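You operate a simulated robot arm through the tools that you are given. There is no shell and no other tool. Be economical: measure what you need, move in short steps, check, and stop when the job is done.

You are at the controls of a simulated two-armed robot. One attempt, no reset.

Task
Sort the button pots into the sorter's cells by size.
Fine: close the lid. Set down upright: what you pick out, button pot.

It is judged by the outcome, as a careful person would: the job done as asked, and still so three seconds after it is handed in. It fails if anything else is knocked over, pushed out of place, dropped, spilled or broken. Lids that push on must go on centred and level and be pressed home; caps that screw on are set level and turned clockwise until they are tight.

Robot
Two 7-joint arms with fingered hands on one trunk that stands fixed in place. Base frame: the origin is at the foot of the trunk, x ahead of it, y to its left, z up; the work surface is at about z = 860. Units: mm, rad, N and s.
The left shoulder is at [67, 170, 1208], the right one opposite. With the tool pointing down near the work surface each hand reaches from about 300 to 760 mm from the base axis, measured 20 degrees to its own side. Payload 4 kg a hand.
The TCP of each hand is the grasp point between the finger pads, 26 mm short of the fingertips. In the tool frame z runs along the fingers and y along their closing line. Largest opening 132 mm; the body of the gripper starts 73 mm behind the TCP. The gripper is a hand of 4 fingers: y runs from the thumb to the fingers, the wrist lies at [0, 0, -224] in the tool frame, and closing takes about 1.5 s.
Orientation is that of the tool frame in the base frame, as a unit quaternion [x, y, z, w]. With the fingers straight down and closing along the base's y, the tool's x points along the base's -x, its y along +y and its z along -z.

Tools
- The arms move only by the tool nudge_tool. It takes "left_steps", "right_steps" or both (then of equal length, played together; a hand with none holds still); each is one flat list of numbers, 6 for each row, row after row: the shift along the tool's x, y, z in units of 40 mm (1.0 is 40 mm), then the turn, a rotation vector about the tool's x, y, z in units of 4 degrees (1.0 is 4 degrees). In form: [x, y, z, wx, wy, wz, x, y, z, wx, wy, wz, ...]. A call has 1 to 10 rows; each row shifts and turns the commanded pose from where the row before left it, along the tool's axes as they then stand. "left_claw" and "right_claw" are, for a hand that has rows, the finger opening in cm, from 0 to 13.2, set as the call begins (left out, the last holds). A call with a number of a shift or a turn outside -1 to 1 is refused whole. Rows are played at 5 a second. More than 50 mm and 0.15 rad between two rows, or a gripper value outside its range, and nothing of the call is played. Where a pose cannot be reached the arm comes as near as it can. A force on the tool above 70 N (or 10 N above the force at the start of the call, whichever is more), or a blocked arm, ends the call early, and 0.2 s more pass. Each finger travels about 108 mm/s and halts on what it meets, pressing with about 33 N; the grip force reading is that of the motor and also rises with nothing between the fingers. The clock runs only during rows and for 0.2 s after the last one: add rows that do not move to give the fingers time. It gives the time, the measured TCP pose, the force on the tool (base axes), the opening and the grip force at its end, in the units of the frame above (readings bear some noise), with the torque about the TCP (base axes, N m) and any sound that the robot's microphone picked up, and new pictures: "views" is both (left out), scene, wrist or none (wrist: the cameras of the hands that moved).
- Cameras (640 x 400 px; columns grow to the right, rows downward): "scene" is now at [151.2, -3.1, 1383.4]; the picture's right is [-0.04, -1.00, 0.00], its down [-0.58, 0.02, -0.81] and it looks along [0.81, -0.03, -0.58] (base axes); focal length 278 px, centre (320, 200). "left" rides on the left gripper at [-73, 6, -94] in its tool frame; the picture's right is [-0.08, -1.00, 0.00], its down [0.78, -0.06, -0.62] and it looks along [0.61, -0.05, 0.79] (tool axes); focal length 230 px, centre (320, 200). "right" rides on the right gripper at [73, 6, -94] in its tool frame; the picture's right is [-0.08, 1.00, 0.00], its down [-0.78, -0.06, -0.62] and it looks along [-0.61, -0.05, 0.79] (tool axes); focal length 230 px, centre (320, 200). There is no depth. A picture from a camera that has moved, and an enlarged one, comes with that camera's place and axes in the base frame and with its lens.
- move_column(by): slides the trunk up (or, below 0, down) by that many mm; the arms and the scene camera ride with it, the base frame stays. It gives what a move gives, with no picture.
- curl_fingers(finger1, finger2, finger3, thumb_bend, hand): sets how far each is bent, from 0 (flat) to 100 (curled in); at 30 the hand is open as for a grip, at 70 the pads meet at the TCP. One left out holds its place. A second passes; each finger stops where it meets its share of the squeeze, and holds until it gets a number again. A gripper value or a shape takes the hand back. It gives what a move gives, with no picture; readings hold the bend of each and the force on the fingers (four entries, about 0 where the hand has none), thumb and palm.
- grasp_type(shape, hand): the hand has 4 fingers and takes this shape, open, in about a second: jaw (thumb against the fingers, like two jaws); tri (thumb and two fingers); tip (a fingertip pinch); poke (one finger out to press); point (the index stretched); flat (the hand flat); cup (the hand cupped); fist (a fist). The gripper value then closes the fingers along that shape, each until it touches; the sizes above hold for jaw. It gives what a move gives, with no picture.
- turn_head(pan, tilt): turns the head with the scene camera to pan (to the left, within 1.396 rad either way) and tilt (down, from -0.506 to 1.204), counted from straight ahead of the robot. It gives what a move gives, and a new picture of the scene camera.
- inspect(camera, box): a new picture of the part [left, top, right, bottom] of that camera's present view, enlarged. The clock stands still meanwhile.
- job_done(): hands the job in; it is judged then, once.

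Go step by step. Nothing tells you positions but the pictures and the camera data: compare them with the known pose of the tool, close in by small moves and look again before you grip or let go. The budget is 120 turns and 200 pictures, counting those below and the enlarged ones. Unless the task says otherwise, let go and move clear before handing in, and close with one line.

The tools are called after "Call:" by a JSON object that holds its "op" and its "data". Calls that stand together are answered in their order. nudge_tool: Moves the arms, as the interface text tells. Its arguments: {"type":"object","properties":{"left_steps":{"type":"array"},"left_claw":{"type":"number"},"right_steps":{"type":"array"},"right_claw":{"type":"number"},"views":{"type":"string","enum":["both","scene","wrist","none"]}},"required":[]} The other tools are called the same way: move_column (by) slides the trunk up or down; grasp_type (shape, hand) gives the hand a shape; curl_fingers (finger1, finger2, finger3, thumb_bend, hand) moves the fingers one by one; turn_head (pan, tilt) turns the head that bears the scene camera; inspect (camera, box) takes an enlarged picture of a part of a camera's view; job_done () hands the job in.

At the start:

```text
clock: 0.0
left_ee_pos: [465.0, 184.6, 1145.0]
left_ee_rot: [0.001, 1.0, 0.0, 0.0]
left_force: [-0.8, 1.2, 0.2]
left_moment: [-0.01, 0.01, 0.0]
left_gripper_width: 131.7
left_grip_force: 0.1
left_shape: jaw
left_bend: [30.0, 30.0, 30.0, 30.0]
left_finger forces: [0.0, 0.0, 0.0, 0.0, 0.1, 0.0]
right_ee_pos: [554.1, -329.8, 1218.3]
right_ee_rot: [0.0, 1.0, -0.001, 0.0]
right_force: [0.6, 0.2, 0.1]
right_moment: [0.0, -0.04, 0.01]
right_gripper_width: 131.7
right_grip_force: 0.0
right_shape: jaw
right_bend: [30.0, 30.0, 30.0, 30.0]
right_finger forces: [0.0, 0.0, 0.0, 0.1, 0.0, 0.0]
trunk travel left (down, up): [-220.0, 131.0]
head pan, tilt: [-0.042, 0.623]
```

scene: 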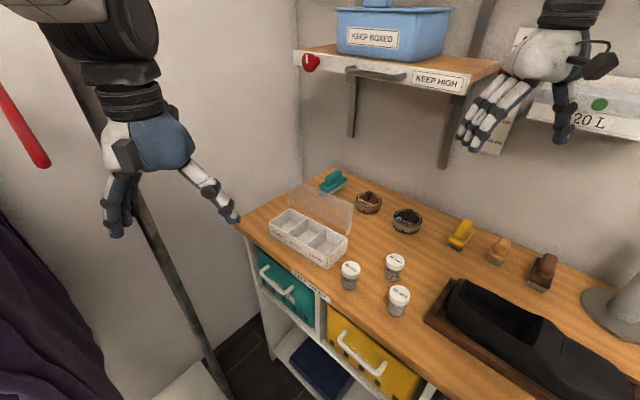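
right: 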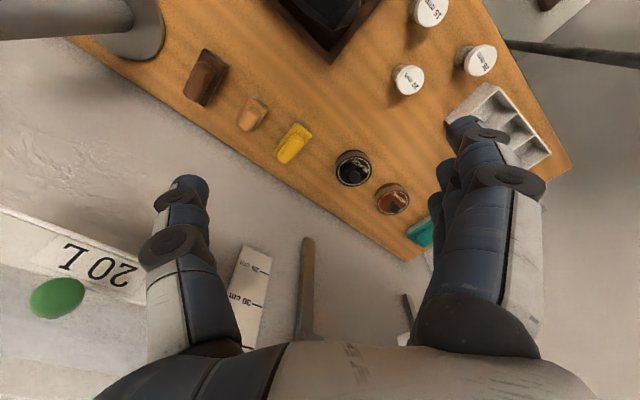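
left: 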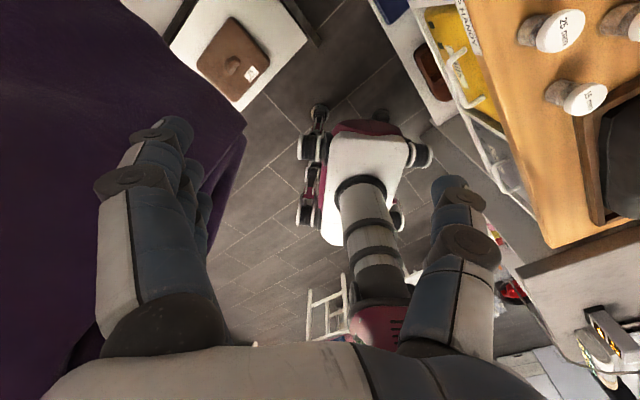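

I see a three-cell sorter with an open lid on the left of the bench and three white-capped pots to the right of it. I'll look closer at the labels first.

Call:
{"op": "inspect", "data": {"camera": "scene", "box": [240, 160, 440, 330]}}

Call:
{"op": "inspect", "data": {"camera": "right", "box": [370, 0, 590, 180]}}

Call:
{"op": "inspect", "data": {"camera": "left", "box": [480, 0, 640, 130]}}

```text
2.35 times, centred on (340, 245) of scene
camera zoom: at [151.2, -3.1, 1383.4], right [-0.04, -1.0, 0.0], down [-0.58, 0.02, -0.81], along [0.81, -0.03, -0.58], focal length 655 px, centre (273, 94)
```

zoom: 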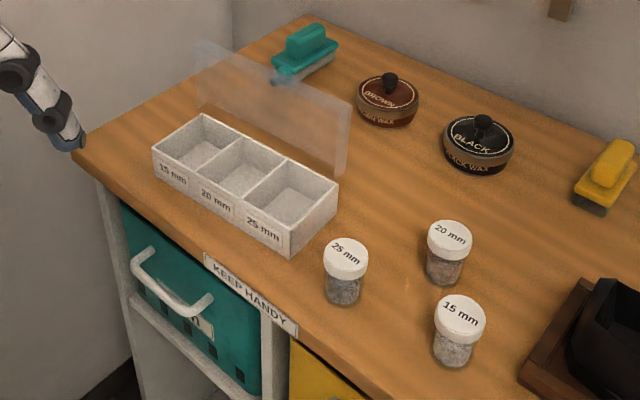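

```text
2.22 times, centred on (480, 90) of right
camera zoom: at [481.9, -324.9, 1313.0], right [0.08, 1.0, 0.0], down [0.78, -0.06, 0.62], along [0.61, -0.05, -0.79], focal length 511 px, centre (-36, 444)
```

zoom: 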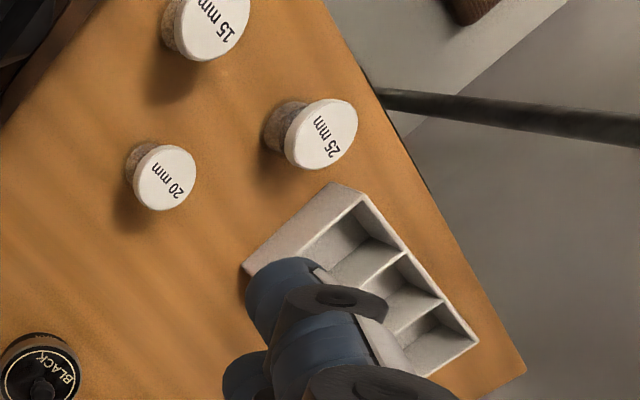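

```text
3.08 times, centred on (560, 65) of left
camera zoom: at [538.5, 190.4, 1239.5], right [0.08, -1.0, 0.0], down [-0.78, -0.06, 0.62], along [-0.61, -0.05, -0.79], focal length 708 px, centre (-418, 615)
```

zoom: 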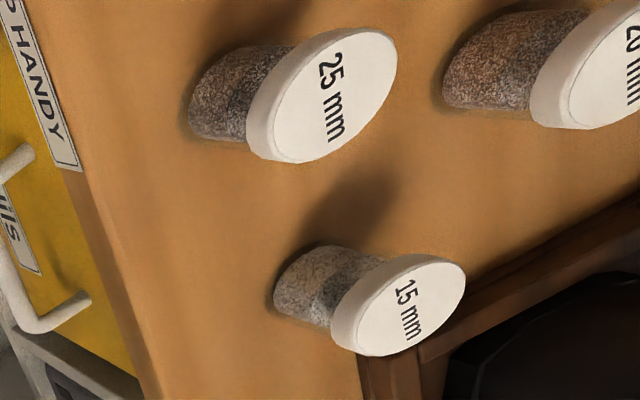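

Cells are labelled 15, 20 and 25 mm from left to right, and each pot cap carries a matching label. I estimate pot 25 at (552,-85), pot 15 at (484,-171) and pot 20 at (569,-186), with tops near z 915. The sorter is centred near (698,10) and turned about 49°. I'll try the fingertip pinch and look at the hand.

Call:
{"op": "grasp_type", "data": {"shape": "tip", "hand": "left"}}

Call:
{"op": "turn_head", "data": {"pan": -0.042, "tilt": 0.75}}

Call:
{"op": "nudge_tool", "data": {"left_steps": [0, -1, 0, 0, 0, 0, 0, -1, 0, 0, 0, 0, 0, -1, 0, 0, 0, 0, 0, -1, 0, 0, 0, 0, 0, -1, 0, 0, 0, 0, -1, -1, 0, 0, 0, 0, -1, -0.74, 0, 0, 0, 0, 0, 0, 0, 0, 0, 0], "left_claw": 7}}

```text
clock: 0.9
left_ee_pos: [465.4, 183.9, 1147.2]
left_ee_rot: [0.0, 1.0, 0.001, 0.0]
left_force: [0.6, 0.3, 0.4]
left_moment: [-0.02, -0.01, 0.01]
left_gripper_width: 132.1
left_grip_force: 0.1
left_shape: tip
left_bend: [0.0, 30.0, 0.0, 30.0]
left_finger forces: [0.0, 0.0, 0.0, 0.0, 0.0, 0.0]
right_ee_pos: [553.1, -330.9, 1219.0]
right_ee_rot: [0.0, 1.0, -0.001, 0.0]
right_force: [0.2, -0.1, -0.4]
right_moment: [-0.02, 0.01, -0.02]
right_gripper_width: 132.1
right_grip_force: 0.1
right_shape: jaw
right_bend: [30.0, 30.0, 30.0, 30.0]
right_finger forces: [0.1, 0.0, 0.1, 0.0, 0.0, 0.0]
trunk travel left (down, up): [-220.0, 131.0]
head pan, tilt: [-0.042, 0.623]
```

```text
clock: 1.6
left_ee_pos: [465.5, 184.1, 1146.4]
left_ee_rot: [0.0, 1.0, 0.0, 0.0]
left_force: [-0.5, -0.8, 0.1]
left_moment: [0.0, 0.0, 0.04]
left_gripper_width: 131.9
left_grip_force: 0.1
left_shape: tip
left_bend: [0.0, 30.0, 0.0, 30.0]
left_finger forces: [0.0, 0.0, 0.1, 0.0, 0.0, 0.0]
right_ee_pos: [553.4, -331.1, 1219.8]
right_ee_rot: [0.0, 1.0, 0.0, 0.0]
right_force: [0.2, 0.3, 0.8]
right_moment: [-0.02, -0.04, 0.01]
right_gripper_width: 131.7
right_grip_force: 0.1
right_shape: jaw
right_bend: [30.0, 30.0, 30.0, 30.0]
right_finger forces: [0.0, 0.1, 0.0, 0.0, 0.0, 0.0]
trunk travel left (down, up): [-220.0, 131.0]
head pan, tilt: [-0.042, 0.75]
camera scene: at [146.3, -2.9, 1372.6], right [-0.04, -1.0, 0.0], down [-0.68, 0.03, -0.73], along [0.73, -0.03, -0.68], focal length 278 px, centre (320, 200)
```

scene: 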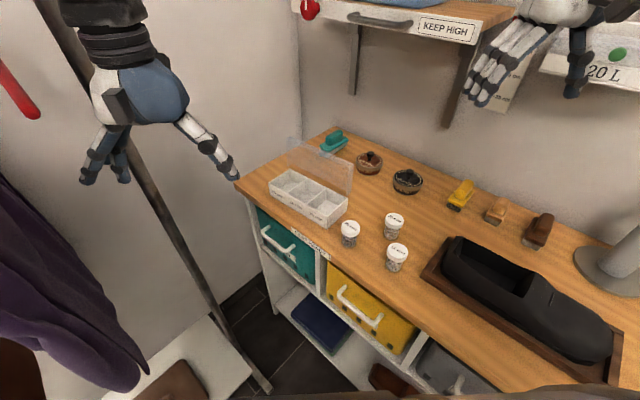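

```text
refused: row 6 steps farther than a row can; nothing moved
```

Refused only because one row was too long, so I'll redo the move with shorter rows.

Call:
{"op": "nudge_tool", "data": {"left_steps": [0, -1, 0, 0, 0, 0, 0, -1, 0, 0, 0, 0, 0, -1, 0, 0, 0, 0, 0, -1, 0, 0, 0, 0, -0.5, -1, 0, 0, 0, 0, -0.6, -1, 0, 0, 0, 0, -0.6, -0.74, 0, 0, 0, 0, -0.5, 0, 0, 0, 0, 0, 0, 0, 1, 0, 0, 0, 0, 0, 1, 0, 0, 0], "left_claw": 7}}

```text
clock: 4.0
left_ee_pos: [578.0, -57.6, 1096.4]
left_ee_rot: [-0.036, 0.999, -0.036, 0.007]
left_force: [-1.0, 0.7, 0.4]
left_moment: [-0.01, -0.03, 0.02]
left_gripper_width: 70.5
left_grip_force: 0.0
left_shape: tip
left_bend: [0.0, 72.0, 0.0, 70.0]
left_finger forces: [0.0, 0.0, 0.0, 0.0, 0.0, 0.0]
right_ee_pos: [554.2, -329.5, 1218.8]
right_ee_rot: [-0.001, 1.0, 0.0, 0.001]
right_force: [0.0, 0.3, 0.0]
right_moment: [0.0, 0.0, 0.01]
right_gripper_width: 132.1
right_grip_force: 0.1
right_shape: jaw
right_bend: [30.0, 30.0, 30.0, 30.0]
right_finger forces: [0.0, 0.1, 0.0, 0.0, 0.0, 0.0]
trunk travel left (down, up): [-220.0, 131.0]
head pan, tilt: [-0.042, 0.75]
stopped in row 10 (left hand): the arm was blocked; the commanded pose is now the measured one
camera scene: at [145.9, -2.6, 1372.7], right [-0.04, -1.0, 0.0], down [-0.68, 0.03, -0.73], along [0.73, -0.03, -0.68], focal length 278 px, centre (320, 200)
camera left: at [648.5, -39.4, 1189.5], right [0.15, -0.99, 0.07], down [-0.79, -0.07, 0.61], along [-0.6, -0.15, -0.79], focal length 230 px, centre (320, 200)
```

scene: 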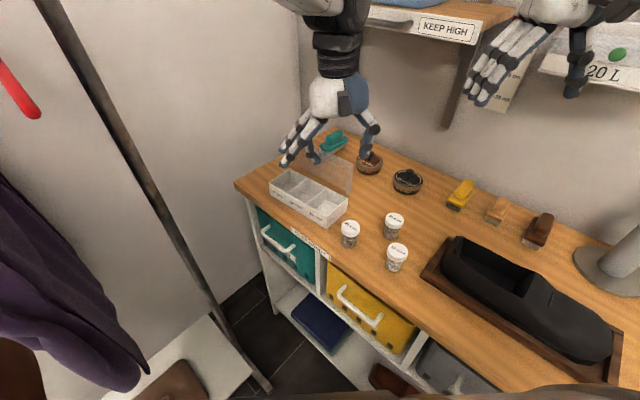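
left: 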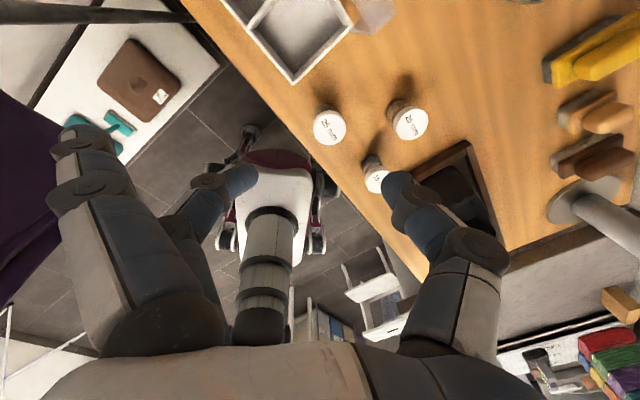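

The arm stopped briefly at (578,-58,1096) with a slight twist. I'll try a short move down and to the right, to see whether that was a joint limit.

Call:
{"op": "nudge_tool", "data": {"left_steps": [0, 0, 0.5, 0, 0, 0, 0.5, -0.2, 0.5, 0, 0, 0, 0, 0, 0, 0, 0, 0], "left_claw": 7, "views": "none"}}

```text
clock: 5.0
left_ee_pos: [579.1, -45.2, 1071.1]
left_ee_rot: [-0.067, 0.996, -0.064, 0.004]
left_force: [0.3, 0.1, -1.1]
left_moment: [-0.04, 0.02, 0.01]
left_gripper_width: 70.6
left_grip_force: 0.0
left_shape: tip
left_bend: [0.0, 72.0, 0.0, 70.0]
left_finger forces: [0.0, 0.0, 0.0, 0.1, 0.0, 0.0]
right_ee_pos: [554.0, -330.4, 1218.9]
right_ee_rot: [0.0, 1.0, -0.001, 0.0]
right_force: [-0.2, 0.7, 0.6]
right_moment: [0.01, 0.01, 0.0]
right_gripper_width: 132.0
right_grip_force: 0.1
right_shape: jaw
right_bend: [30.0, 30.0, 30.0, 30.0]
right_finger forces: [0.0, 0.0, 0.0, 0.0, 0.1, 0.0]
trunk travel left (down, up): [-220.0, 131.0]
head pan, tilt: [-0.042, 0.75]
stopped in row 3 (left hand): the arm was blocked; the commanded pose is now the measured one
```

The left arm can't cross past about y = -45. So the right arm will pick up the pots and fill the 25 and 20 cells. For pot 15, the right arm will set it nearer for the left arm to take. First I'll retract the left arm and shape the right hand.

Call:
{"op": "nudge_tool", "data": {"left_steps": [0, 0.9, -0.5, 0, 0, 0, 0, 1, -0.5, 0, 0, 0, 0.5, 1, 0, 0, 0, 0, 0.5, 1, 0, 0, 0, 0, 0.5, 1, 0, 0, 0, 0, 0.5, 1, 0, 0, 0, 0, 0.5, 0.5, 0, 0, 0, 0, 0, 0, 0, 0, 0, 0], "left_claw": 7, "views": "none"}}

Call:
{"op": "grasp_type", "data": {"shape": "tip", "hand": "right"}}

Call:
{"op": "nudge_tool", "data": {"right_steps": [0, 0.8, 0.6, 0, 0, 0, 0, 1, 0.6, 0, 0, 0, 0, 1, 0.6, 0, 0, 0, 0, 1, 0.6, 0, 0, 0, 0, 1, 0.6, 0, 0, 0, 0, 1, 0.6, 0, 0, 0, 0, 0.3, 0.6, 0, 0, 0, 0, 0, 0.6, 0, 0, 0, 0, 0, 0, 0, 0, 0], "right_claw": 7}}

```text
clock: 6.8
left_ee_pos: [443.3, 197.8, 1075.3]
left_ee_rot: [-0.064, 0.996, -0.062, 0.004]
left_force: [0.3, -0.2, -0.3]
left_moment: [-0.01, 0.02, 0.03]
left_gripper_width: 70.5
left_grip_force: 0.0
left_shape: tip
left_bend: [0.0, 72.0, 0.0, 70.0]
left_finger forces: [0.0, 0.1, 0.1, 0.1, 0.0, 0.0]
right_ee_pos: [555.3, -331.1, 1217.5]
right_ee_rot: [0.001, 1.0, 0.0, 0.0]
right_force: [0.1, -0.4, 0.3]
right_moment: [-0.02, -0.03, 0.01]
right_gripper_width: 131.8
right_grip_force: 0.1
right_shape: jaw
right_bend: [30.0, 30.0, 30.0, 30.0]
right_finger forces: [0.0, 0.0, 0.0, 0.1, 0.1, 0.0]
trunk travel left (down, up): [-220.0, 131.0]
head pan, tilt: [-0.042, 0.75]
```

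```text
clock: 7.7
left_ee_pos: [443.7, 197.9, 1075.7]
left_ee_rot: [-0.064, 0.996, -0.062, 0.005]
left_force: [-0.2, 0.7, 0.3]
left_moment: [0.0, -0.02, -0.01]
left_gripper_width: 70.9
left_grip_force: 0.0
left_shape: tip
left_bend: [0.0, 72.0, 0.0, 70.0]
left_finger forces: [0.1, 0.0, 0.0, 0.0, 0.0, 0.0]
right_ee_pos: [554.1, -330.4, 1218.4]
right_ee_rot: [0.001, 1.0, 0.0, 0.0]
right_force: [-1.0, 0.8, -0.2]
right_moment: [0.0, 0.0, 0.0]
right_gripper_width: 131.9
right_grip_force: 0.0
right_shape: tip
right_bend: [0.0, 30.0, 0.0, 30.0]
right_finger forces: [0.1, 0.0, 0.0, 0.1, 0.0, 0.1]
trunk travel left (down, up): [-220.0, 131.0]
head pan, tilt: [-0.042, 0.75]
```

```text
clock: 9.7
left_ee_pos: [442.8, 197.8, 1076.1]
left_ee_rot: [-0.064, 0.996, -0.062, 0.005]
left_force: [-0.8, -0.4, 0.2]
left_moment: [0.02, 0.0, 0.01]
left_gripper_width: 70.5
left_grip_force: 0.0
left_shape: tip
left_bend: [0.0, 72.0, 0.0, 70.0]
left_finger forces: [0.0, 0.0, 0.1, 0.0, 0.0, 0.0]
right_ee_pos: [553.9, -84.7, 1027.8]
right_ee_rot: [0.0, 1.0, 0.0, -0.001]
right_force: [-0.3, 0.0, 0.4]
right_moment: [0.0, 0.01, 0.01]
right_gripper_width: 71.0
right_grip_force: 0.0
right_shape: tip
right_bend: [0.0, 72.0, 0.0, 70.0]
right_finger forces: [0.0, 0.0, 0.1, 0.1, 0.0, 0.0]
trunk travel left (down, up): [-220.0, 131.0]
head pan, tilt: [-0.042, 0.75]
camera scene: at [146.1, -2.9, 1372.6], right [-0.04, -1.0, 0.0], down [-0.68, 0.03, -0.73], along [0.73, -0.03, -0.68], focal length 278 px, centre (320, 200)
camera right: at [480.9, -80.1, 1121.7], right [0.08, 1.0, 0.0], down [0.78, -0.06, 0.62], along [0.61, -0.05, -0.79], focal length 230 px, centre (320, 200)
```

scene: 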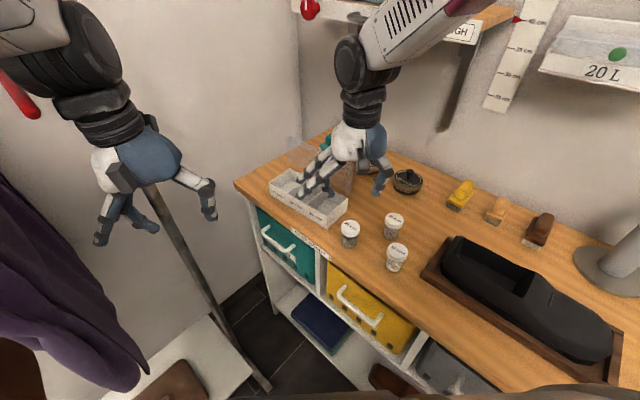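
right: 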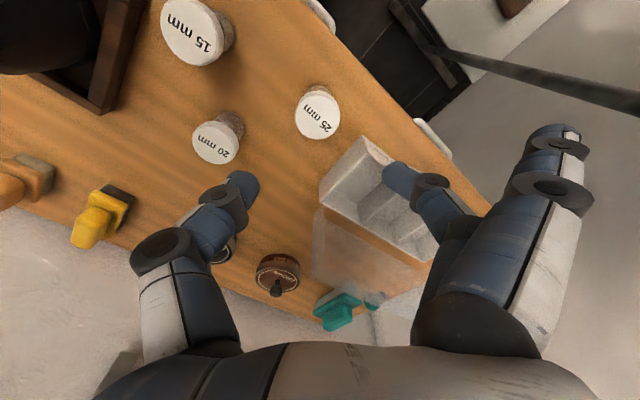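

The right hand is above pot 25, now estimated at (546,-86). I'll zoom in on the sorter to fix its geometry before picking.

Call:
{"op": "inspect", "data": {"camera": "right", "box": [300, 60, 500, 300]}}

Call:
{"op": "inspect", "data": {"camera": "scene", "box": [250, 130, 430, 280]}}

```text
1.67 times, centred on (400, 180) of right
camera zoom: at [480.9, -80.1, 1121.7], right [0.08, 1.0, 0.0], down [0.78, -0.06, 0.62], along [0.61, -0.05, -0.79], focal length 384 px, centre (187, 233)
```

zoom: 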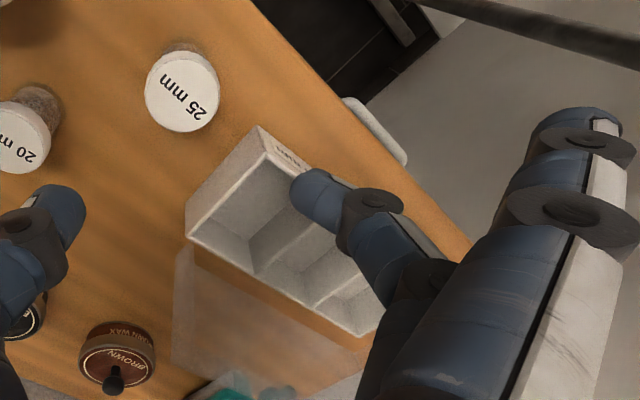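

```text
2.67 times, centred on (340, 205) of scene
camera zoom: at [146.1, -2.9, 1372.6], right [-0.04, -1.0, 0.0], down [-0.68, 0.03, -0.73], along [0.73, -0.03, -0.68], focal length 742 px, centre (267, 187)
```

zoom: 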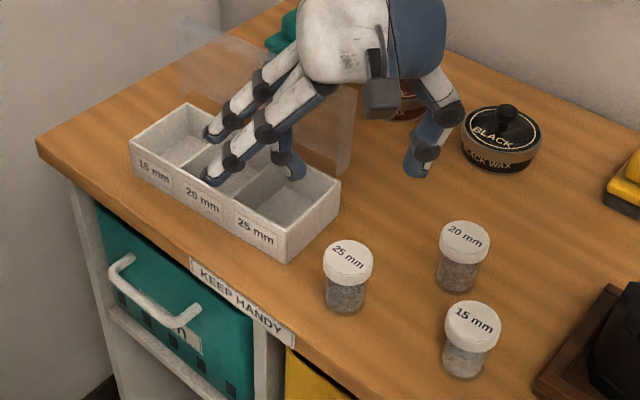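

The sorter top is at about z 900 with its centre near (692,8), so the cell centres are roughly 25: (649,-41), 20: (692,8) and 15: (735,57). I'll yaw the right hand about 28° so the pinch fits the cell, then descend part of the way over pot 25.

Call:
{"op": "nudge_tool", "data": {"right_steps": [0.2, -0.03, 0.2, 0, 0, -1, 0, 0, 0.2, 0, 0, -1, 0, 0, 0.2, 0, 0, -1, 0, 0, 0.2, 0, 0, -1, 0, 0, 0.2, 0, 0, -1, 0, 0, 0.2, 0, 0, -1, 0, 0, 0.2, 0, 0, -1, 0, 0, 0, 0, 0, 0], "right_claw": 7}}

```text
clock: 11.5
left_ee_pos: [442.8, 196.5, 1076.0]
left_ee_rot: [-0.064, 0.996, -0.062, 0.004]
left_force: [-1.0, -0.2, -0.2]
left_moment: [0.01, 0.04, 0.02]
left_gripper_width: 70.7
left_grip_force: 0.0
left_shape: tip
left_bend: [0.0, 72.0, 0.0, 70.0]
left_finger forces: [0.0, 0.1, 0.0, 0.0, 0.0, 0.0]
right_ee_pos: [546.0, -88.3, 970.5]
right_ee_rot: [-0.243, 0.97, -0.001, 0.0]
right_force: [0.5, 0.4, 0.2]
right_moment: [0.03, -0.02, -0.03]
right_gripper_width: 70.7
right_grip_force: 0.1
right_shape: tip
right_bend: [0.0, 72.0, 0.0, 70.0]
right_finger forces: [0.0, 0.0, 0.0, 0.0, 0.0, 0.0]
trunk travel left (down, up): [-220.0, 131.0]
head pan, tilt: [-0.042, 0.75]
camera scene: at [146.2, -2.8, 1372.6], right [-0.04, -1.0, 0.0], down [-0.68, 0.03, -0.73], along [0.73, -0.03, -0.68], focal length 278 px, centre (320, 200)
camera right: at [479.8, -117.5, 1064.6], right [-0.4, 0.92, 0.0], down [0.72, 0.32, 0.62], along [0.56, 0.25, -0.79], focal length 230 px, centre (320, 200)
```

scene: 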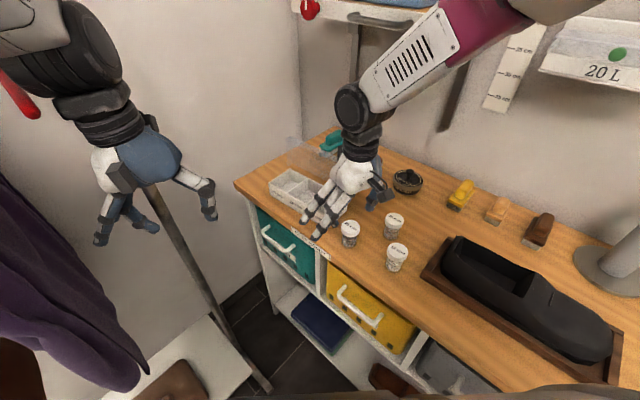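
right: 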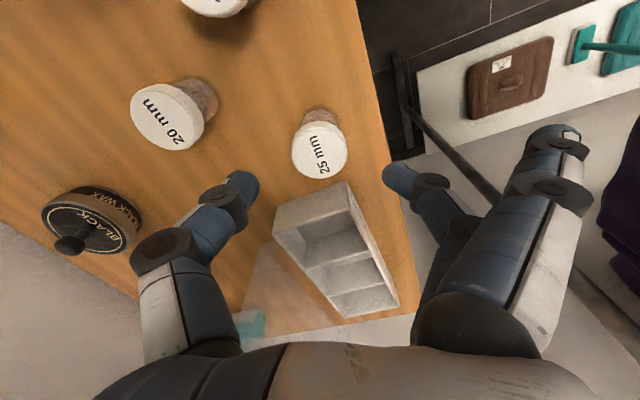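

Cap 25 is centred between the pads at about (545,-88). I'll descend to z 913 and close.

Call:
{"op": "nudge_tool", "data": {"right_steps": [0, 0, 0.5, 0, 0, 0, 0, 0, 0.5, 0, 0, 0, 0, 0, 0.43, 0, 0, 0, 0, 0, 0, 0, 0, 0], "right_claw": 7}}

```text
clock: 12.5
left_ee_pos: [442.9, 197.3, 1076.8]
left_ee_rot: [-0.065, 0.996, -0.062, 0.005]
left_force: [-0.1, -0.2, -0.5]
left_moment: [0.01, -0.01, 0.03]
left_gripper_width: 70.8
left_grip_force: 0.0
left_shape: tip
left_bend: [0.0, 72.0, 0.0, 70.0]
left_finger forces: [0.1, 0.1, 0.1, 0.0, 0.1, 0.0]
right_ee_pos: [546.4, -87.6, 914.6]
right_ee_rot: [-0.242, 0.97, 0.0, 0.0]
right_force: [-0.1, 0.8, 0.0]
right_moment: [-0.01, 0.0, -0.01]
right_gripper_width: 70.8
right_grip_force: 0.2
right_shape: tip
right_bend: [0.0, 72.0, 0.0, 70.0]
right_finger forces: [0.1, 0.0, 0.0, 0.1, 0.1, 0.0]
trunk travel left (down, up): [-220.0, 131.0]
head pan, tilt: [-0.042, 0.75]
camera scene: at [146.1, -2.9, 1372.6], right [-0.04, -1.0, 0.0], down [-0.68, 0.03, -0.73], along [0.73, -0.03, -0.68], focal length 278 px, centre (320, 200)
camera right: at [479.3, -117.5, 1008.5], right [-0.4, 0.92, 0.0], down [0.72, 0.31, 0.62], along [0.57, 0.25, -0.79], focal length 230 px, centre (320, 200)
```

scene: 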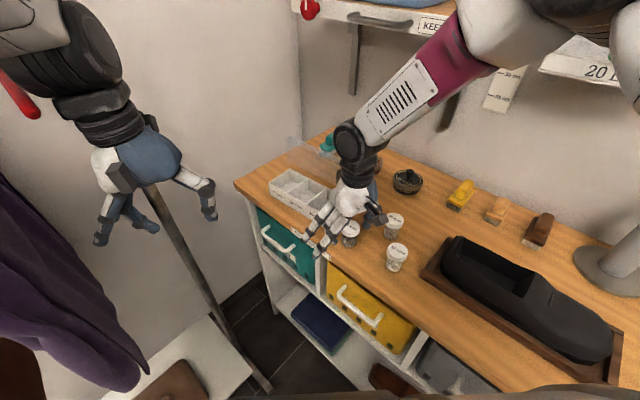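
right: 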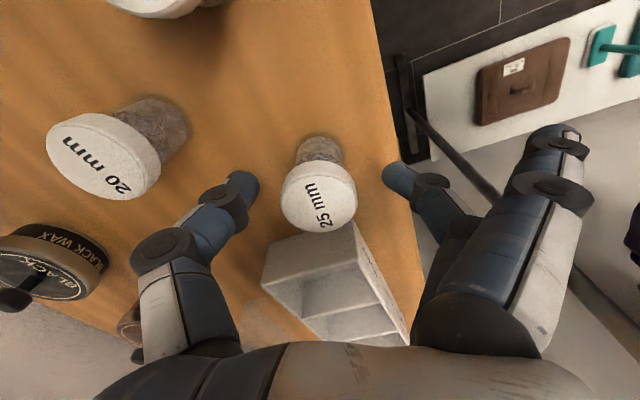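

The cap sits exactly at the grasp point. I'll close on it now.

Call:
{"op": "nudge_tool", "data": {"right_steps": [0, 0, 0, 0, 0, 0, 0, 0, 0, 0, 0, 0, 0, 0, 0, 0, 0, 0, 0, 0, 0, 0, 0, 0, 0, 0, 0, 0, 0, 0], "right_claw": 2.5, "views": "wrist"}}

```text
clock: 13.7
left_ee_pos: [443.6, 196.1, 1075.8]
left_ee_rot: [-0.064, 0.996, -0.061, 0.006]
left_force: [0.1, -0.4, -0.4]
left_moment: [0.0, -0.02, 0.0]
left_gripper_width: 70.8
left_grip_force: 0.0
left_shape: tip
left_bend: [0.0, 72.0, 0.0, 70.0]
left_finger forces: [0.0, 0.0, 0.0, 0.1, 0.0, 0.0]
right_ee_pos: [547.2, -89.3, 913.9]
right_ee_rot: [-0.242, 0.97, 0.0, -0.001]
right_force: [-0.5, 0.3, 0.2]
right_moment: [0.0, 0.03, -0.02]
right_gripper_width: 30.1
right_grip_force: 33.0
right_shape: tip
right_bend: [26.0, 73.0, 26.0, 70.0]
right_finger forces: [0.1, 29.9, 0.0, 0.1, 29.1, 0.1]
trunk travel left (down, up): [-220.0, 131.0]
head pan, tilt: [-0.042, 0.75]
camera right: at [479.4, -117.6, 1008.5], right [-0.4, 0.92, 0.0], down [0.72, 0.31, 0.62], along [0.57, 0.25, -0.79], focal length 230 px, centre (320, 200)
```

right: 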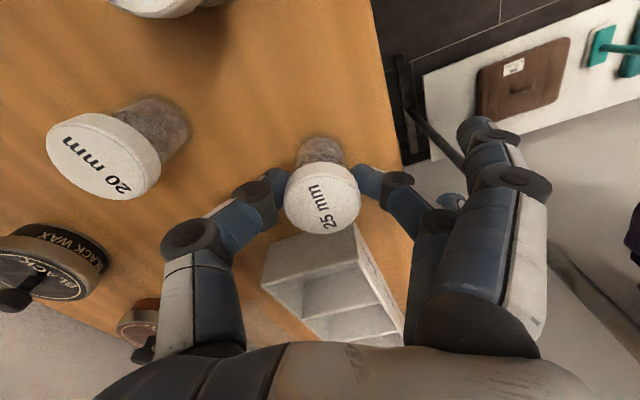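

Pot 25 is gripped at 30 mm under the cap, with about 30 N. I'll lift it 80 mm and carry it over the 25 cell.

Call:
{"op": "nudge_tool", "data": {"right_steps": [0, 0, -0.5, 0, 0, 0, 0, 0, -0.75, 0, 0, 0, 0, 0, -0.75, 0, 0, 0, -0.6, 0, 0, 0, 0, 0, -0.7, -0.1, 0, 0, 0, 0, -0.7, 0, 0, 0, 0, 0, -0.7, 0, 0, 0, 0, 0, 0, 0, 0, 0, 0, 0]}}

```text
clock: 15.5
left_ee_pos: [442.9, 196.5, 1076.6]
left_ee_rot: [-0.064, 0.996, -0.061, 0.005]
left_force: [-0.7, 0.2, 0.6]
left_moment: [0.0, 0.02, -0.02]
left_gripper_width: 70.7
left_grip_force: 0.1
left_shape: tip
left_bend: [0.0, 72.0, 0.0, 70.0]
left_finger forces: [0.1, 0.0, 0.1, 0.0, 0.0, 0.0]
right_ee_pos: [645.5, -41.8, 992.9]
right_ee_rot: [-0.241, 0.97, 0.0, 0.0]
right_force: [0.0, 0.1, -0.3]
right_moment: [0.03, -0.01, 0.01]
right_gripper_width: 30.1
right_grip_force: 32.2
right_shape: tip
right_bend: [26.0, 73.0, 26.0, 70.0]
right_finger forces: [0.0, 29.8, 0.0, 0.1, 29.4, 0.0]
trunk travel left (down, up): [-220.0, 131.0]
head pan, tilt: [-0.042, 0.75]
camera scene: at [146.0, -2.9, 1372.6], right [-0.04, -1.0, 0.0], down [-0.68, 0.03, -0.73], along [0.73, -0.03, -0.68], focal length 278 px, centre (320, 200)
camera right: at [578.4, -71.2, 1087.0], right [-0.4, 0.92, 0.0], down [0.72, 0.31, 0.62], along [0.57, 0.25, -0.79], focal length 230 px, centre (320, 200)
```

scene: 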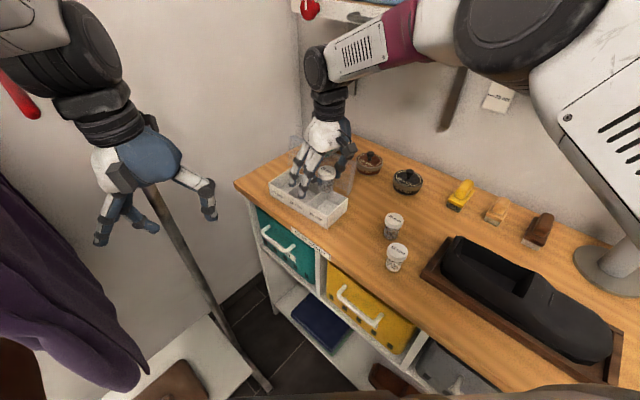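
right: 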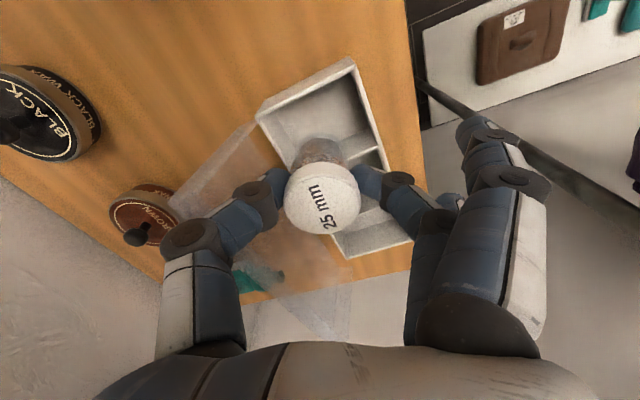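

Call:
{"op": "inspect", "data": {"camera": "right", "box": [240, 40, 440, 280]}}

```text
1.67 times, centred on (340, 160) of right
camera zoom: at [578.4, -71.2, 1087.0], right [-0.4, 0.92, 0.0], down [0.72, 0.31, 0.62], along [0.57, 0.25, -0.79], focal length 384 px, centre (287, 267)
```

zoom: 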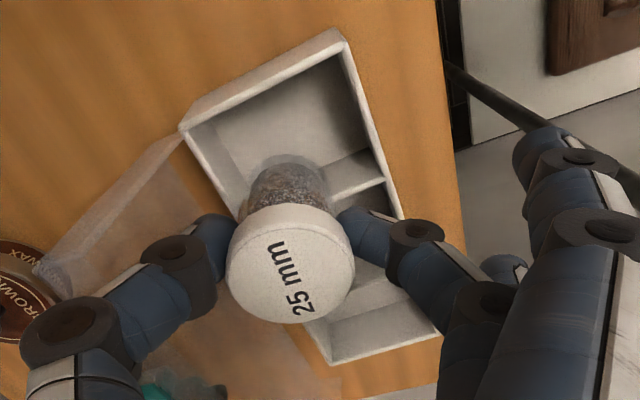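

Pot 25 is over its cell, centred within a few mm. I'll lower it to just above the floor.

Call:
{"op": "nudge_tool", "data": {"right_steps": [-0.07, 0, 0.5, 0, 0, 0, 0, 0, 0.5, 0, 0, 0, 0, 0, 0.5, 0, 0, 0, 0, 0, 0.25, 0, 0, 0, 0, 0, 0, 0, 0, 0]}}

```text
clock: 16.7
left_ee_pos: [443.6, 196.9, 1076.3]
left_ee_rot: [-0.065, 0.996, -0.061, 0.005]
left_force: [-0.2, -0.4, -0.2]
left_moment: [0.0, 0.0, 0.03]
left_gripper_width: 70.9
left_grip_force: 0.0
left_shape: tip
left_bend: [0.0, 72.0, 0.0, 70.0]
left_finger forces: [0.0, 0.0, 0.0, 0.0, 0.1, 0.0]
right_ee_pos: [647.0, -39.1, 922.3]
right_ee_rot: [-0.242, 0.97, 0.0, -0.001]
right_force: [0.2, -0.2, 0.5]
right_moment: [-0.02, 0.01, 0.03]
right_gripper_width: 30.2
right_grip_force: 33.0
right_shape: tip
right_bend: [26.0, 73.0, 26.0, 70.0]
right_finger forces: [0.1, 30.1, 0.0, 0.0, 29.5, 0.0]
trunk travel left (down, up): [-220.0, 131.0]
head pan, tilt: [-0.042, 0.75]
camera scene: at [146.4, -2.8, 1372.6], right [-0.04, -1.0, 0.0], down [-0.68, 0.03, -0.73], along [0.73, -0.03, -0.68], focal length 278 px, centre (320, 200)
camera right: at [579.6, -68.3, 1017.2], right [-0.4, 0.92, 0.0], down [0.72, 0.32, 0.62], along [0.57, 0.25, -0.79], focal length 230 px, centre (320, 200)
```

scene: 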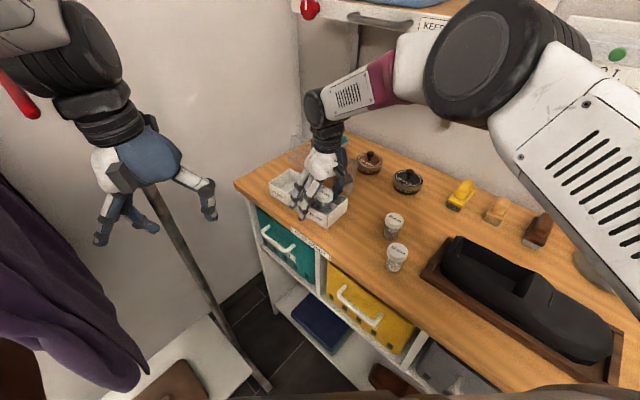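
right: 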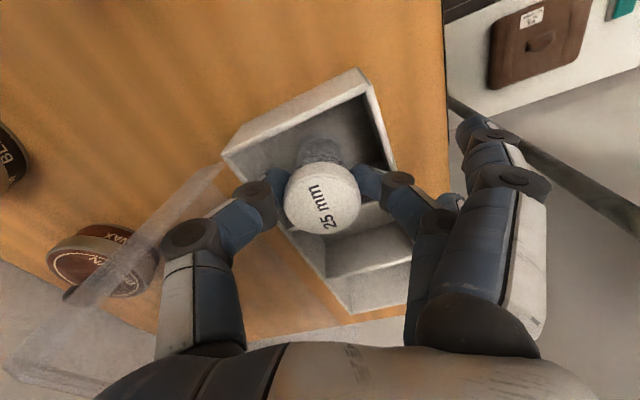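

No contact so far. I'll lower a few more mm and watch the force.

Call:
{"op": "nudge_tool", "data": {"right_steps": [0, 0, 0.05, 0, 0, 0, 0, 0, 0.05, 0, 0, 0, 0, 0, 0, 0, 0, 0], "views": "none"}}

Call:
{"op": "inspect", "data": {"camera": "right", "box": [160, 60, 440, 320]}}

```text
clock: 17.5
left_ee_pos: [442.9, 196.9, 1076.1]
left_ee_rot: [-0.064, 0.996, -0.063, 0.005]
left_force: [-1.2, -0.4, 0.3]
left_moment: [0.01, 0.0, -0.02]
left_gripper_width: 70.5
left_grip_force: 0.0
left_shape: tip
left_bend: [0.0, 72.0, 0.0, 70.0]
left_finger forces: [0.1, 0.0, 0.0, 0.0, 0.0, 0.0]
right_ee_pos: [647.8, -38.8, 918.7]
right_ee_rot: [-0.242, 0.97, 0.0, 0.0]
right_force: [-0.3, -0.1, -0.9]
right_moment: [0.0, -0.01, 0.03]
right_gripper_width: 30.0
right_grip_force: 32.8
right_shape: tip
right_bend: [26.0, 73.0, 26.0, 70.0]
right_finger forces: [0.1, 30.2, 0.1, 0.0, 29.5, 0.1]
trunk travel left (down, up): [-220.0, 131.0]
head pan, tilt: [-0.042, 0.75]
```

```text
1.54 times, centred on (300, 190) of right
camera zoom: at [579.4, -68.5, 1012.9], right [-0.4, 0.92, 0.0], down [0.72, 0.32, 0.62], along [0.57, 0.25, -0.79], focal length 354 px, centre (351, 215)
```

zoom: 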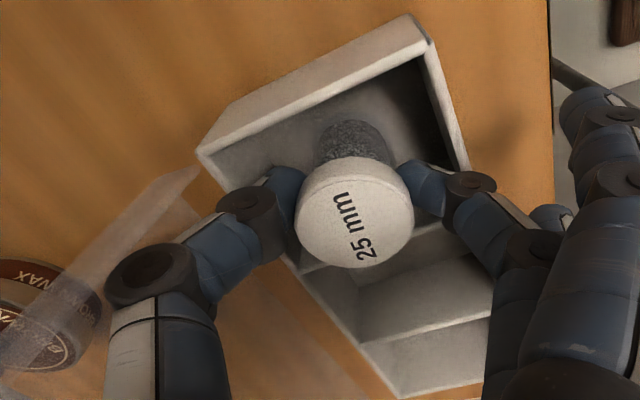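

Call:
{"op": "nudge_tool", "data": {"right_steps": [0, 0, 0.04, 0, 0, 0, 0, 0, 0.04, 0, 0, 0, 0, 0, 0, 0, 0, 0], "views": "none"}}

```text
clock: 18.3
left_ee_pos: [443.0, 197.2, 1077.4]
left_ee_rot: [-0.065, 0.996, -0.062, 0.005]
left_force: [-0.8, -0.4, 0.4]
left_moment: [0.03, 0.02, 0.0]
left_gripper_width: 70.7
left_grip_force: 0.1
left_shape: tip
left_bend: [0.0, 72.0, 0.0, 70.0]
left_finger forces: [0.1, 0.0, 0.0, 0.0, 0.0, 0.0]
right_ee_pos: [646.4, -39.2, 917.5]
right_ee_rot: [-0.241, 0.97, 0.0, 0.0]
right_force: [1.3, -1.0, 7.6]
right_moment: [-0.01, -0.01, -0.02]
right_gripper_width: 30.1
right_grip_force: 33.0
right_shape: tip
right_bend: [26.0, 73.0, 26.0, 70.0]
right_finger forces: [0.1, 31.5, 0.1, 0.1, 32.7, 0.0]
trunk travel left (down, up): [-220.0, 131.0]
head pan, tilt: [-0.042, 0.75]
```

It touches the floor at z 917.5. I'll release with a small opening.

Call:
{"op": "nudge_tool", "data": {"right_steps": [0, 0, 0, 0, 0, 0, 0, 0, 0, 0, 0, 0, 0, 0, 0, 0, 0, 0, 0, 0, 0, 0, 0, 0], "right_claw": 5.2}}

```text
clock: 19.3
left_ee_pos: [442.2, 197.7, 1077.1]
left_ee_rot: [-0.065, 0.996, -0.063, 0.005]
left_force: [0.0, 0.0, -0.2]
left_moment: [-0.01, -0.01, -0.02]
left_gripper_width: 70.5
left_grip_force: 0.1
left_shape: tip
left_bend: [0.0, 72.0, 0.0, 70.0]
left_finger forces: [0.1, 0.1, 0.0, 0.1, 0.1, 0.0]
right_ee_pos: [647.5, -39.4, 917.0]
right_ee_rot: [-0.242, 0.97, 0.0, 0.0]
right_force: [-2.5, 3.0, 5.6]
right_moment: [-0.22, -0.18, -0.03]
right_gripper_width: 39.8
right_grip_force: 0.1
right_shape: tip
right_bend: [0.0, 76.0, 0.0, 70.0]
right_finger forces: [0.1, 8.6, 0.1, 0.0, 11.1, 0.0]
trunk travel left (down, up): [-220.0, 131.0]
head pan, tilt: [-0.042, 0.75]
camera scene: at [145.5, -2.5, 1372.7], right [-0.04, -1.0, 0.0], down [-0.68, 0.03, -0.73], along [0.73, -0.03, -0.68], focal length 278 px, centre (320, 200)
camera right: at [578.8, -67.7, 1010.5], right [-0.4, 0.92, 0.0], down [0.72, 0.31, 0.62], along [0.57, 0.25, -0.79], focal length 230 px, centre (320, 200)
```

scene: 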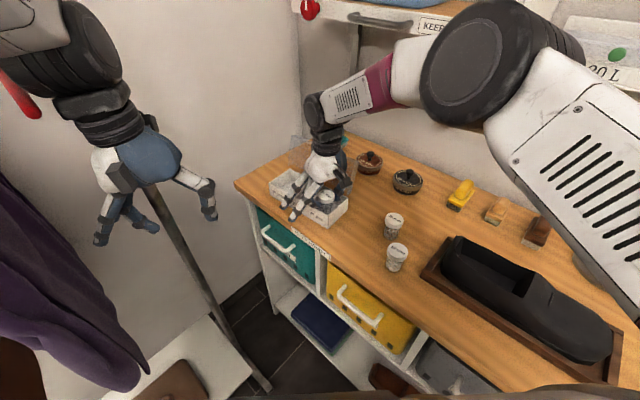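
right: 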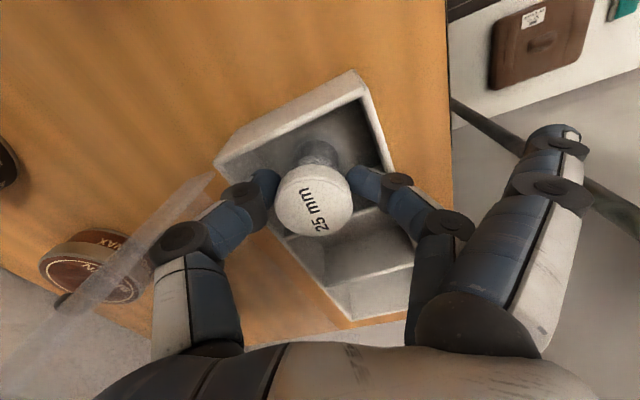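

The finger opened, but the thumb is against the back wall of the cell. I'll shift a few mm toward the front to centre it and give the thumb room.

Call:
{"op": "nudge_tool", "data": {"right_steps": [0.02, 0.06, 0, 0, 0, 0, 0.02, 0.06, 0, 0, 0, 0, 0.02, 0.06, 0, 0, 0, 0, 0, 0, 0, 0, 0, 0, 0, 0, 0, 0, 0, 0], "right_claw": 5.2, "views": "wrist"}}

```text
clock: 20.5
left_ee_pos: [443.1, 195.9, 1077.3]
left_ee_rot: [-0.064, 0.996, -0.062, 0.005]
left_force: [-0.4, 0.0, 0.6]
left_moment: [0.03, -0.01, 0.0]
left_gripper_width: 70.5
left_grip_force: 0.0
left_shape: tip
left_bend: [0.0, 72.0, 0.0, 70.0]
left_finger forces: [0.1, 0.0, 0.1, 0.0, 0.0, 0.0]
right_ee_pos: [641.6, -33.1, 916.2]
right_ee_rot: [-0.241, 0.97, 0.0, 0.001]
right_force: [4.5, -4.1, 11.8]
right_moment: [0.25, 0.09, -0.13]
right_gripper_width: 42.3
right_grip_force: 0.2
right_shape: tip
right_bend: [0.0, 76.0, 0.0, 70.0]
right_finger forces: [0.0, 13.9, 0.0, 0.1, 3.0, 0.1]
trunk travel left (down, up): [-220.0, 131.0]
head pan, tilt: [-0.042, 0.75]
camera right: at [574.0, -63.5, 1010.6], right [-0.4, 0.92, 0.0], down [0.72, 0.31, 0.62], along [0.57, 0.25, -0.79], focal length 230 px, centre (320, 200)
```

right: 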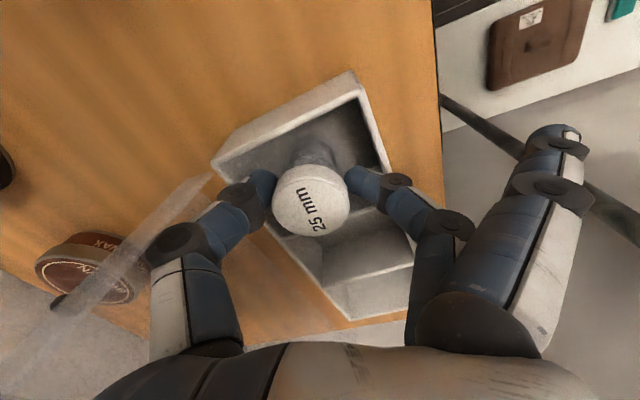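

Now the finger is against the front wall, so the cell leaves only a narrow gap. I'll re-centre, ease to a 4.3 cm opening and rise in small steps. Once the tips clear the wall I can open wider.

Call:
{"op": "nudge_tool", "data": {"right_steps": [0, -0.05, 0, 0, 0, 0, 0, -0.04, 0, 0, 0, 0, 0, 0, -0.05, 0, 0, 0, 0, 0, -0.05, 0, 0, 0, 0, 0, 0, 0, 0, 0], "right_claw": 4.3, "views": "wrist"}}

```text
clock: 21.7
left_ee_pos: [443.9, 197.1, 1075.6]
left_ee_rot: [-0.065, 0.996, -0.062, 0.005]
left_force: [-0.3, 0.1, -0.1]
left_moment: [-0.03, -0.02, -0.05]
left_gripper_width: 70.7
left_grip_force: 0.1
left_shape: tip
left_bend: [0.0, 72.0, 0.0, 70.0]
left_finger forces: [0.0, 0.1, 0.1, 0.0, 0.1, 0.0]
right_ee_pos: [642.5, -36.6, 920.4]
right_ee_rot: [-0.242, 0.97, -0.001, -0.001]
right_force: [-1.3, 0.3, 0.5]
right_moment: [0.0, -0.06, -0.07]
right_gripper_width: 40.4
right_grip_force: 0.1
right_shape: tip
right_bend: [0.0, 74.0, 0.0, 70.0]
right_finger forces: [0.0, 1.3, 0.1, 0.1, 2.2, 0.1]
trunk travel left (down, up): [-220.0, 131.0]
head pan, tilt: [-0.042, 0.75]
camera right: at [575.3, -66.7, 1014.1], right [-0.4, 0.92, 0.0], down [0.72, 0.32, 0.62], along [0.56, 0.25, -0.79], focal length 230 px, centre (320, 200)
```

right: 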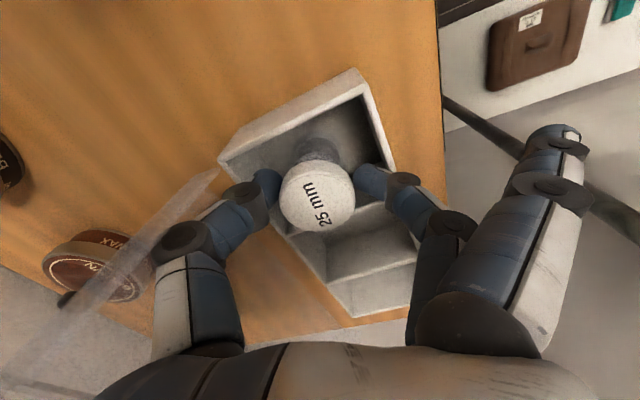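

Call:
{"op": "nudge_tool", "data": {"right_steps": [0, 0, -0.06, 0, 0, 0, 0, 0, -0.06, 0, 0, 0, 0, 0, 0, 0, 0, 0], "right_claw": 4.4, "views": "wrist"}}

```text
clock: 22.5
left_ee_pos: [443.1, 197.6, 1076.2]
left_ee_rot: [-0.063, 0.996, -0.061, 0.005]
left_force: [-0.3, 0.3, 0.7]
left_moment: [0.01, 0.04, -0.01]
left_gripper_width: 70.6
left_grip_force: 0.1
left_shape: tip
left_bend: [0.0, 72.0, 0.0, 70.0]
left_finger forces: [0.0, 0.1, 0.1, 0.0, 0.0, 0.0]
right_ee_pos: [642.7, -37.9, 925.0]
right_ee_rot: [-0.242, 0.97, 0.0, 0.0]
right_force: [0.4, -1.0, -0.4]
right_moment: [-0.04, -0.04, -0.01]
right_gripper_width: 43.6
right_grip_force: 0.1
right_shape: tip
right_bend: [0.0, 74.0, 0.0, 70.0]
right_finger forces: [0.0, 0.0, 0.1, 0.1, 0.1, 0.0]
trunk travel left (down, up): [-220.0, 131.0]
head pan, tilt: [-0.042, 0.75]
camera right: at [575.7, -66.7, 1019.3], right [-0.4, 0.92, 0.0], down [0.72, 0.31, 0.62], along [0.57, 0.25, -0.79], focal length 230 px, centre (320, 200)
```

right: 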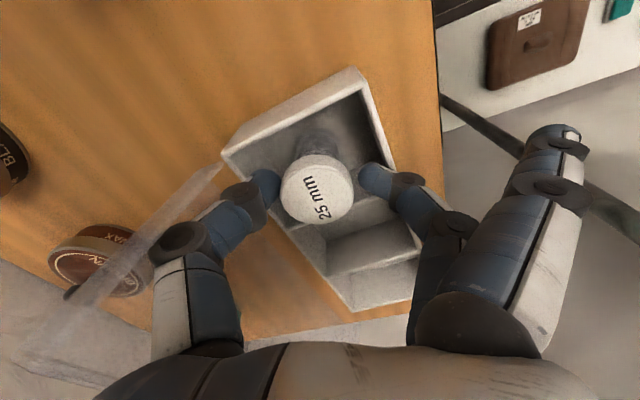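

The fingers are free and the pot stays on the floor. I'll rise clear, opening wider as I go.

Call:
{"op": "nudge_tool", "data": {"right_steps": [0, 0, -0.06, 0, 0, 0, 0, 0, -0.1, 0, 0, 0, 0, 0, -0.2, 0, 0, 0, 0, 0, -0.5, 0, 0, 0, 0, 0, -0.7, 0, 0, 0, 0, 0, 0, 0, 0, 0], "right_claw": 5}}

```text
clock: 23.9
left_ee_pos: [443.6, 197.6, 1075.0]
left_ee_rot: [-0.064, 0.996, -0.062, 0.005]
left_force: [-1.1, 0.1, 0.2]
left_moment: [0.02, 0.01, 0.0]
left_gripper_width: 70.7
left_grip_force: 0.0
left_shape: tip
left_bend: [0.0, 72.0, 0.0, 70.0]
left_finger forces: [0.0, 0.1, 0.0, 0.1, 0.0, 0.0]
right_ee_pos: [642.6, -38.7, 987.2]
right_ee_rot: [-0.242, 0.97, 0.0, 0.0]
right_force: [0.0, -0.2, -0.2]
right_moment: [0.0, -0.01, -0.01]
right_gripper_width: 49.4
right_grip_force: 0.1
right_shape: tip
right_bend: [0.0, 74.0, 0.0, 70.0]
right_finger forces: [0.0, 0.0, 0.1, 0.0, 0.1, 0.0]
trunk travel left (down, up): [-220.0, 131.0]
head pan, tilt: [-0.042, 0.75]
camera scene: at [146.8, -2.8, 1372.4], right [-0.04, -1.0, 0.0], down [-0.68, 0.03, -0.73], along [0.73, -0.03, -0.68], focal length 278 px, centre (320, 200)
camera right: at [575.8, -67.4, 1080.7], right [-0.4, 0.92, 0.0], down [0.72, 0.31, 0.62], along [0.56, 0.25, -0.79], focal length 230 px, centre (320, 200)
```

scene: 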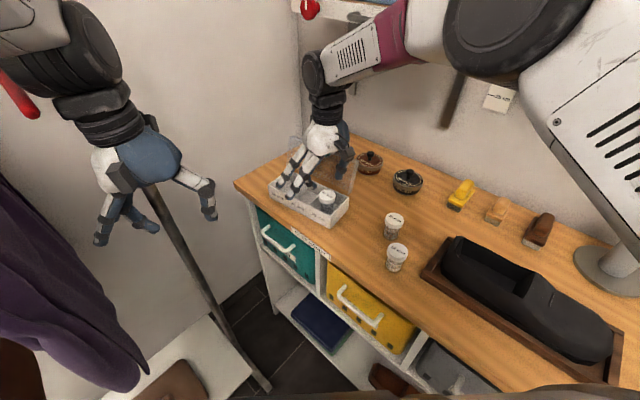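
right: 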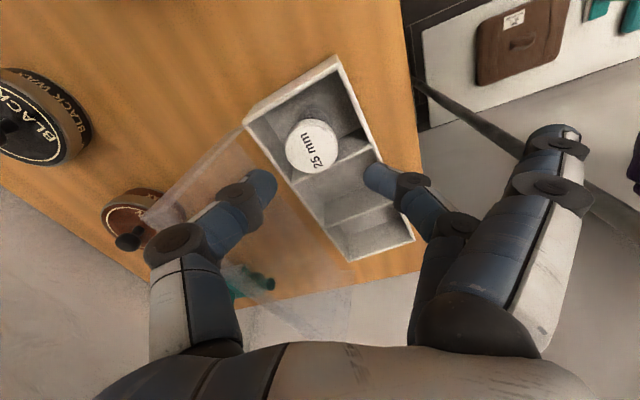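

Pot 25 stands upright in its cell. The next pinch should be higher, on the cap only, so the fingertips stay above the walls. I'll move over pot 20 at about (566,-186).

Call:
{"op": "nudge_tool", "data": {"right_steps": [0.86, -0.59, 0, 0, 0, 0, 0.86, -0.59, 0, 0, 0, 0, 0.86, -0.59, 0, 0, 0, 0, 0.86, -0.59, 0, 0, 0, 0, 0, 0, 0.6, 0, 0, 0, 0, 0, 0, 0, 0, 0], "right_claw": 7, "views": "wrist"}}

```text
clock: 25.3
left_ee_pos: [442.9, 196.3, 1077.0]
left_ee_rot: [-0.064, 0.996, -0.063, 0.005]
left_force: [0.6, 1.1, 0.4]
left_moment: [0.02, -0.01, -0.01]
left_gripper_width: 70.5
left_grip_force: 0.1
left_shape: tip
left_bend: [0.0, 72.0, 0.0, 70.0]
left_finger forces: [0.1, 0.0, 0.0, 0.0, 0.1, 0.0]
right_ee_pos: [565.5, -184.3, 963.1]
right_ee_rot: [-0.242, 0.97, 0.0, 0.0]
right_force: [-0.3, 0.8, 0.1]
right_moment: [0.01, -0.01, -0.01]
right_gripper_width: 69.4
right_grip_force: 0.1
right_shape: tip
right_bend: [0.0, 72.0, 0.0, 70.0]
right_finger forces: [0.0, 0.1, 0.0, 0.1, 0.0, 0.0]
trunk travel left (down, up): [-220.0, 131.0]
head pan, tilt: [-0.042, 0.75]
camera right: at [498.0, -213.5, 1057.3], right [-0.4, 0.92, 0.0], down [0.72, 0.31, 0.62], along [0.57, 0.25, -0.79], focal length 230 px, centre (320, 200)
```

right: 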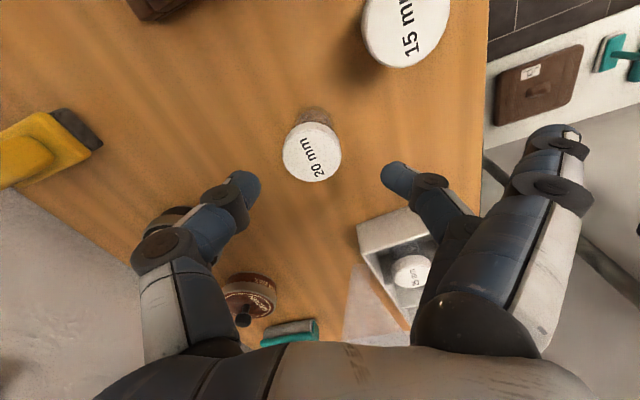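

Call:
{"op": "nudge_tool", "data": {"right_steps": [0.08, -0.11, 0.2, 0, 0, 0, 0, 0, 0.45, 0, 0, 0, 0, 0, 0.4, 0, 0, 0, 0, 0, 0, 0, 0, 0], "views": "wrist"}}

```text
clock: 26.3
left_ee_pos: [441.7, 196.9, 1075.4]
left_ee_rot: [-0.065, 0.996, -0.061, 0.005]
left_force: [-0.5, 0.4, -0.2]
left_moment: [0.0, -0.03, -0.03]
left_gripper_width: 70.6
left_grip_force: 0.0
left_shape: tip
left_bend: [0.0, 72.0, 0.0, 70.0]
left_finger forces: [0.0, 0.0, 0.1, 0.1, 0.0, 0.0]
right_ee_pos: [564.0, -188.8, 921.8]
right_ee_rot: [-0.242, 0.97, 0.0, 0.0]
right_force: [0.1, 0.4, -0.8]
right_moment: [0.0, 0.01, -0.01]
right_gripper_width: 69.2
right_grip_force: 0.1
right_shape: tip
right_bend: [0.0, 72.0, 0.0, 70.0]
right_finger forces: [0.0, 0.0, 0.1, 0.1, 0.0, 0.1]
trunk travel left (down, up): [-220.0, 131.0]
head pan, tilt: [-0.042, 0.75]
camera right: at [497.5, -219.3, 1015.7], right [-0.4, 0.92, 0.0], down [0.72, 0.31, 0.62], along [0.57, 0.25, -0.79], focal length 230 px, centre (320, 200)
```

right: 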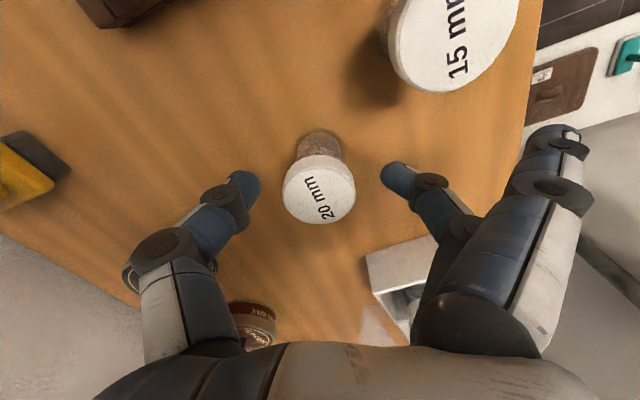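

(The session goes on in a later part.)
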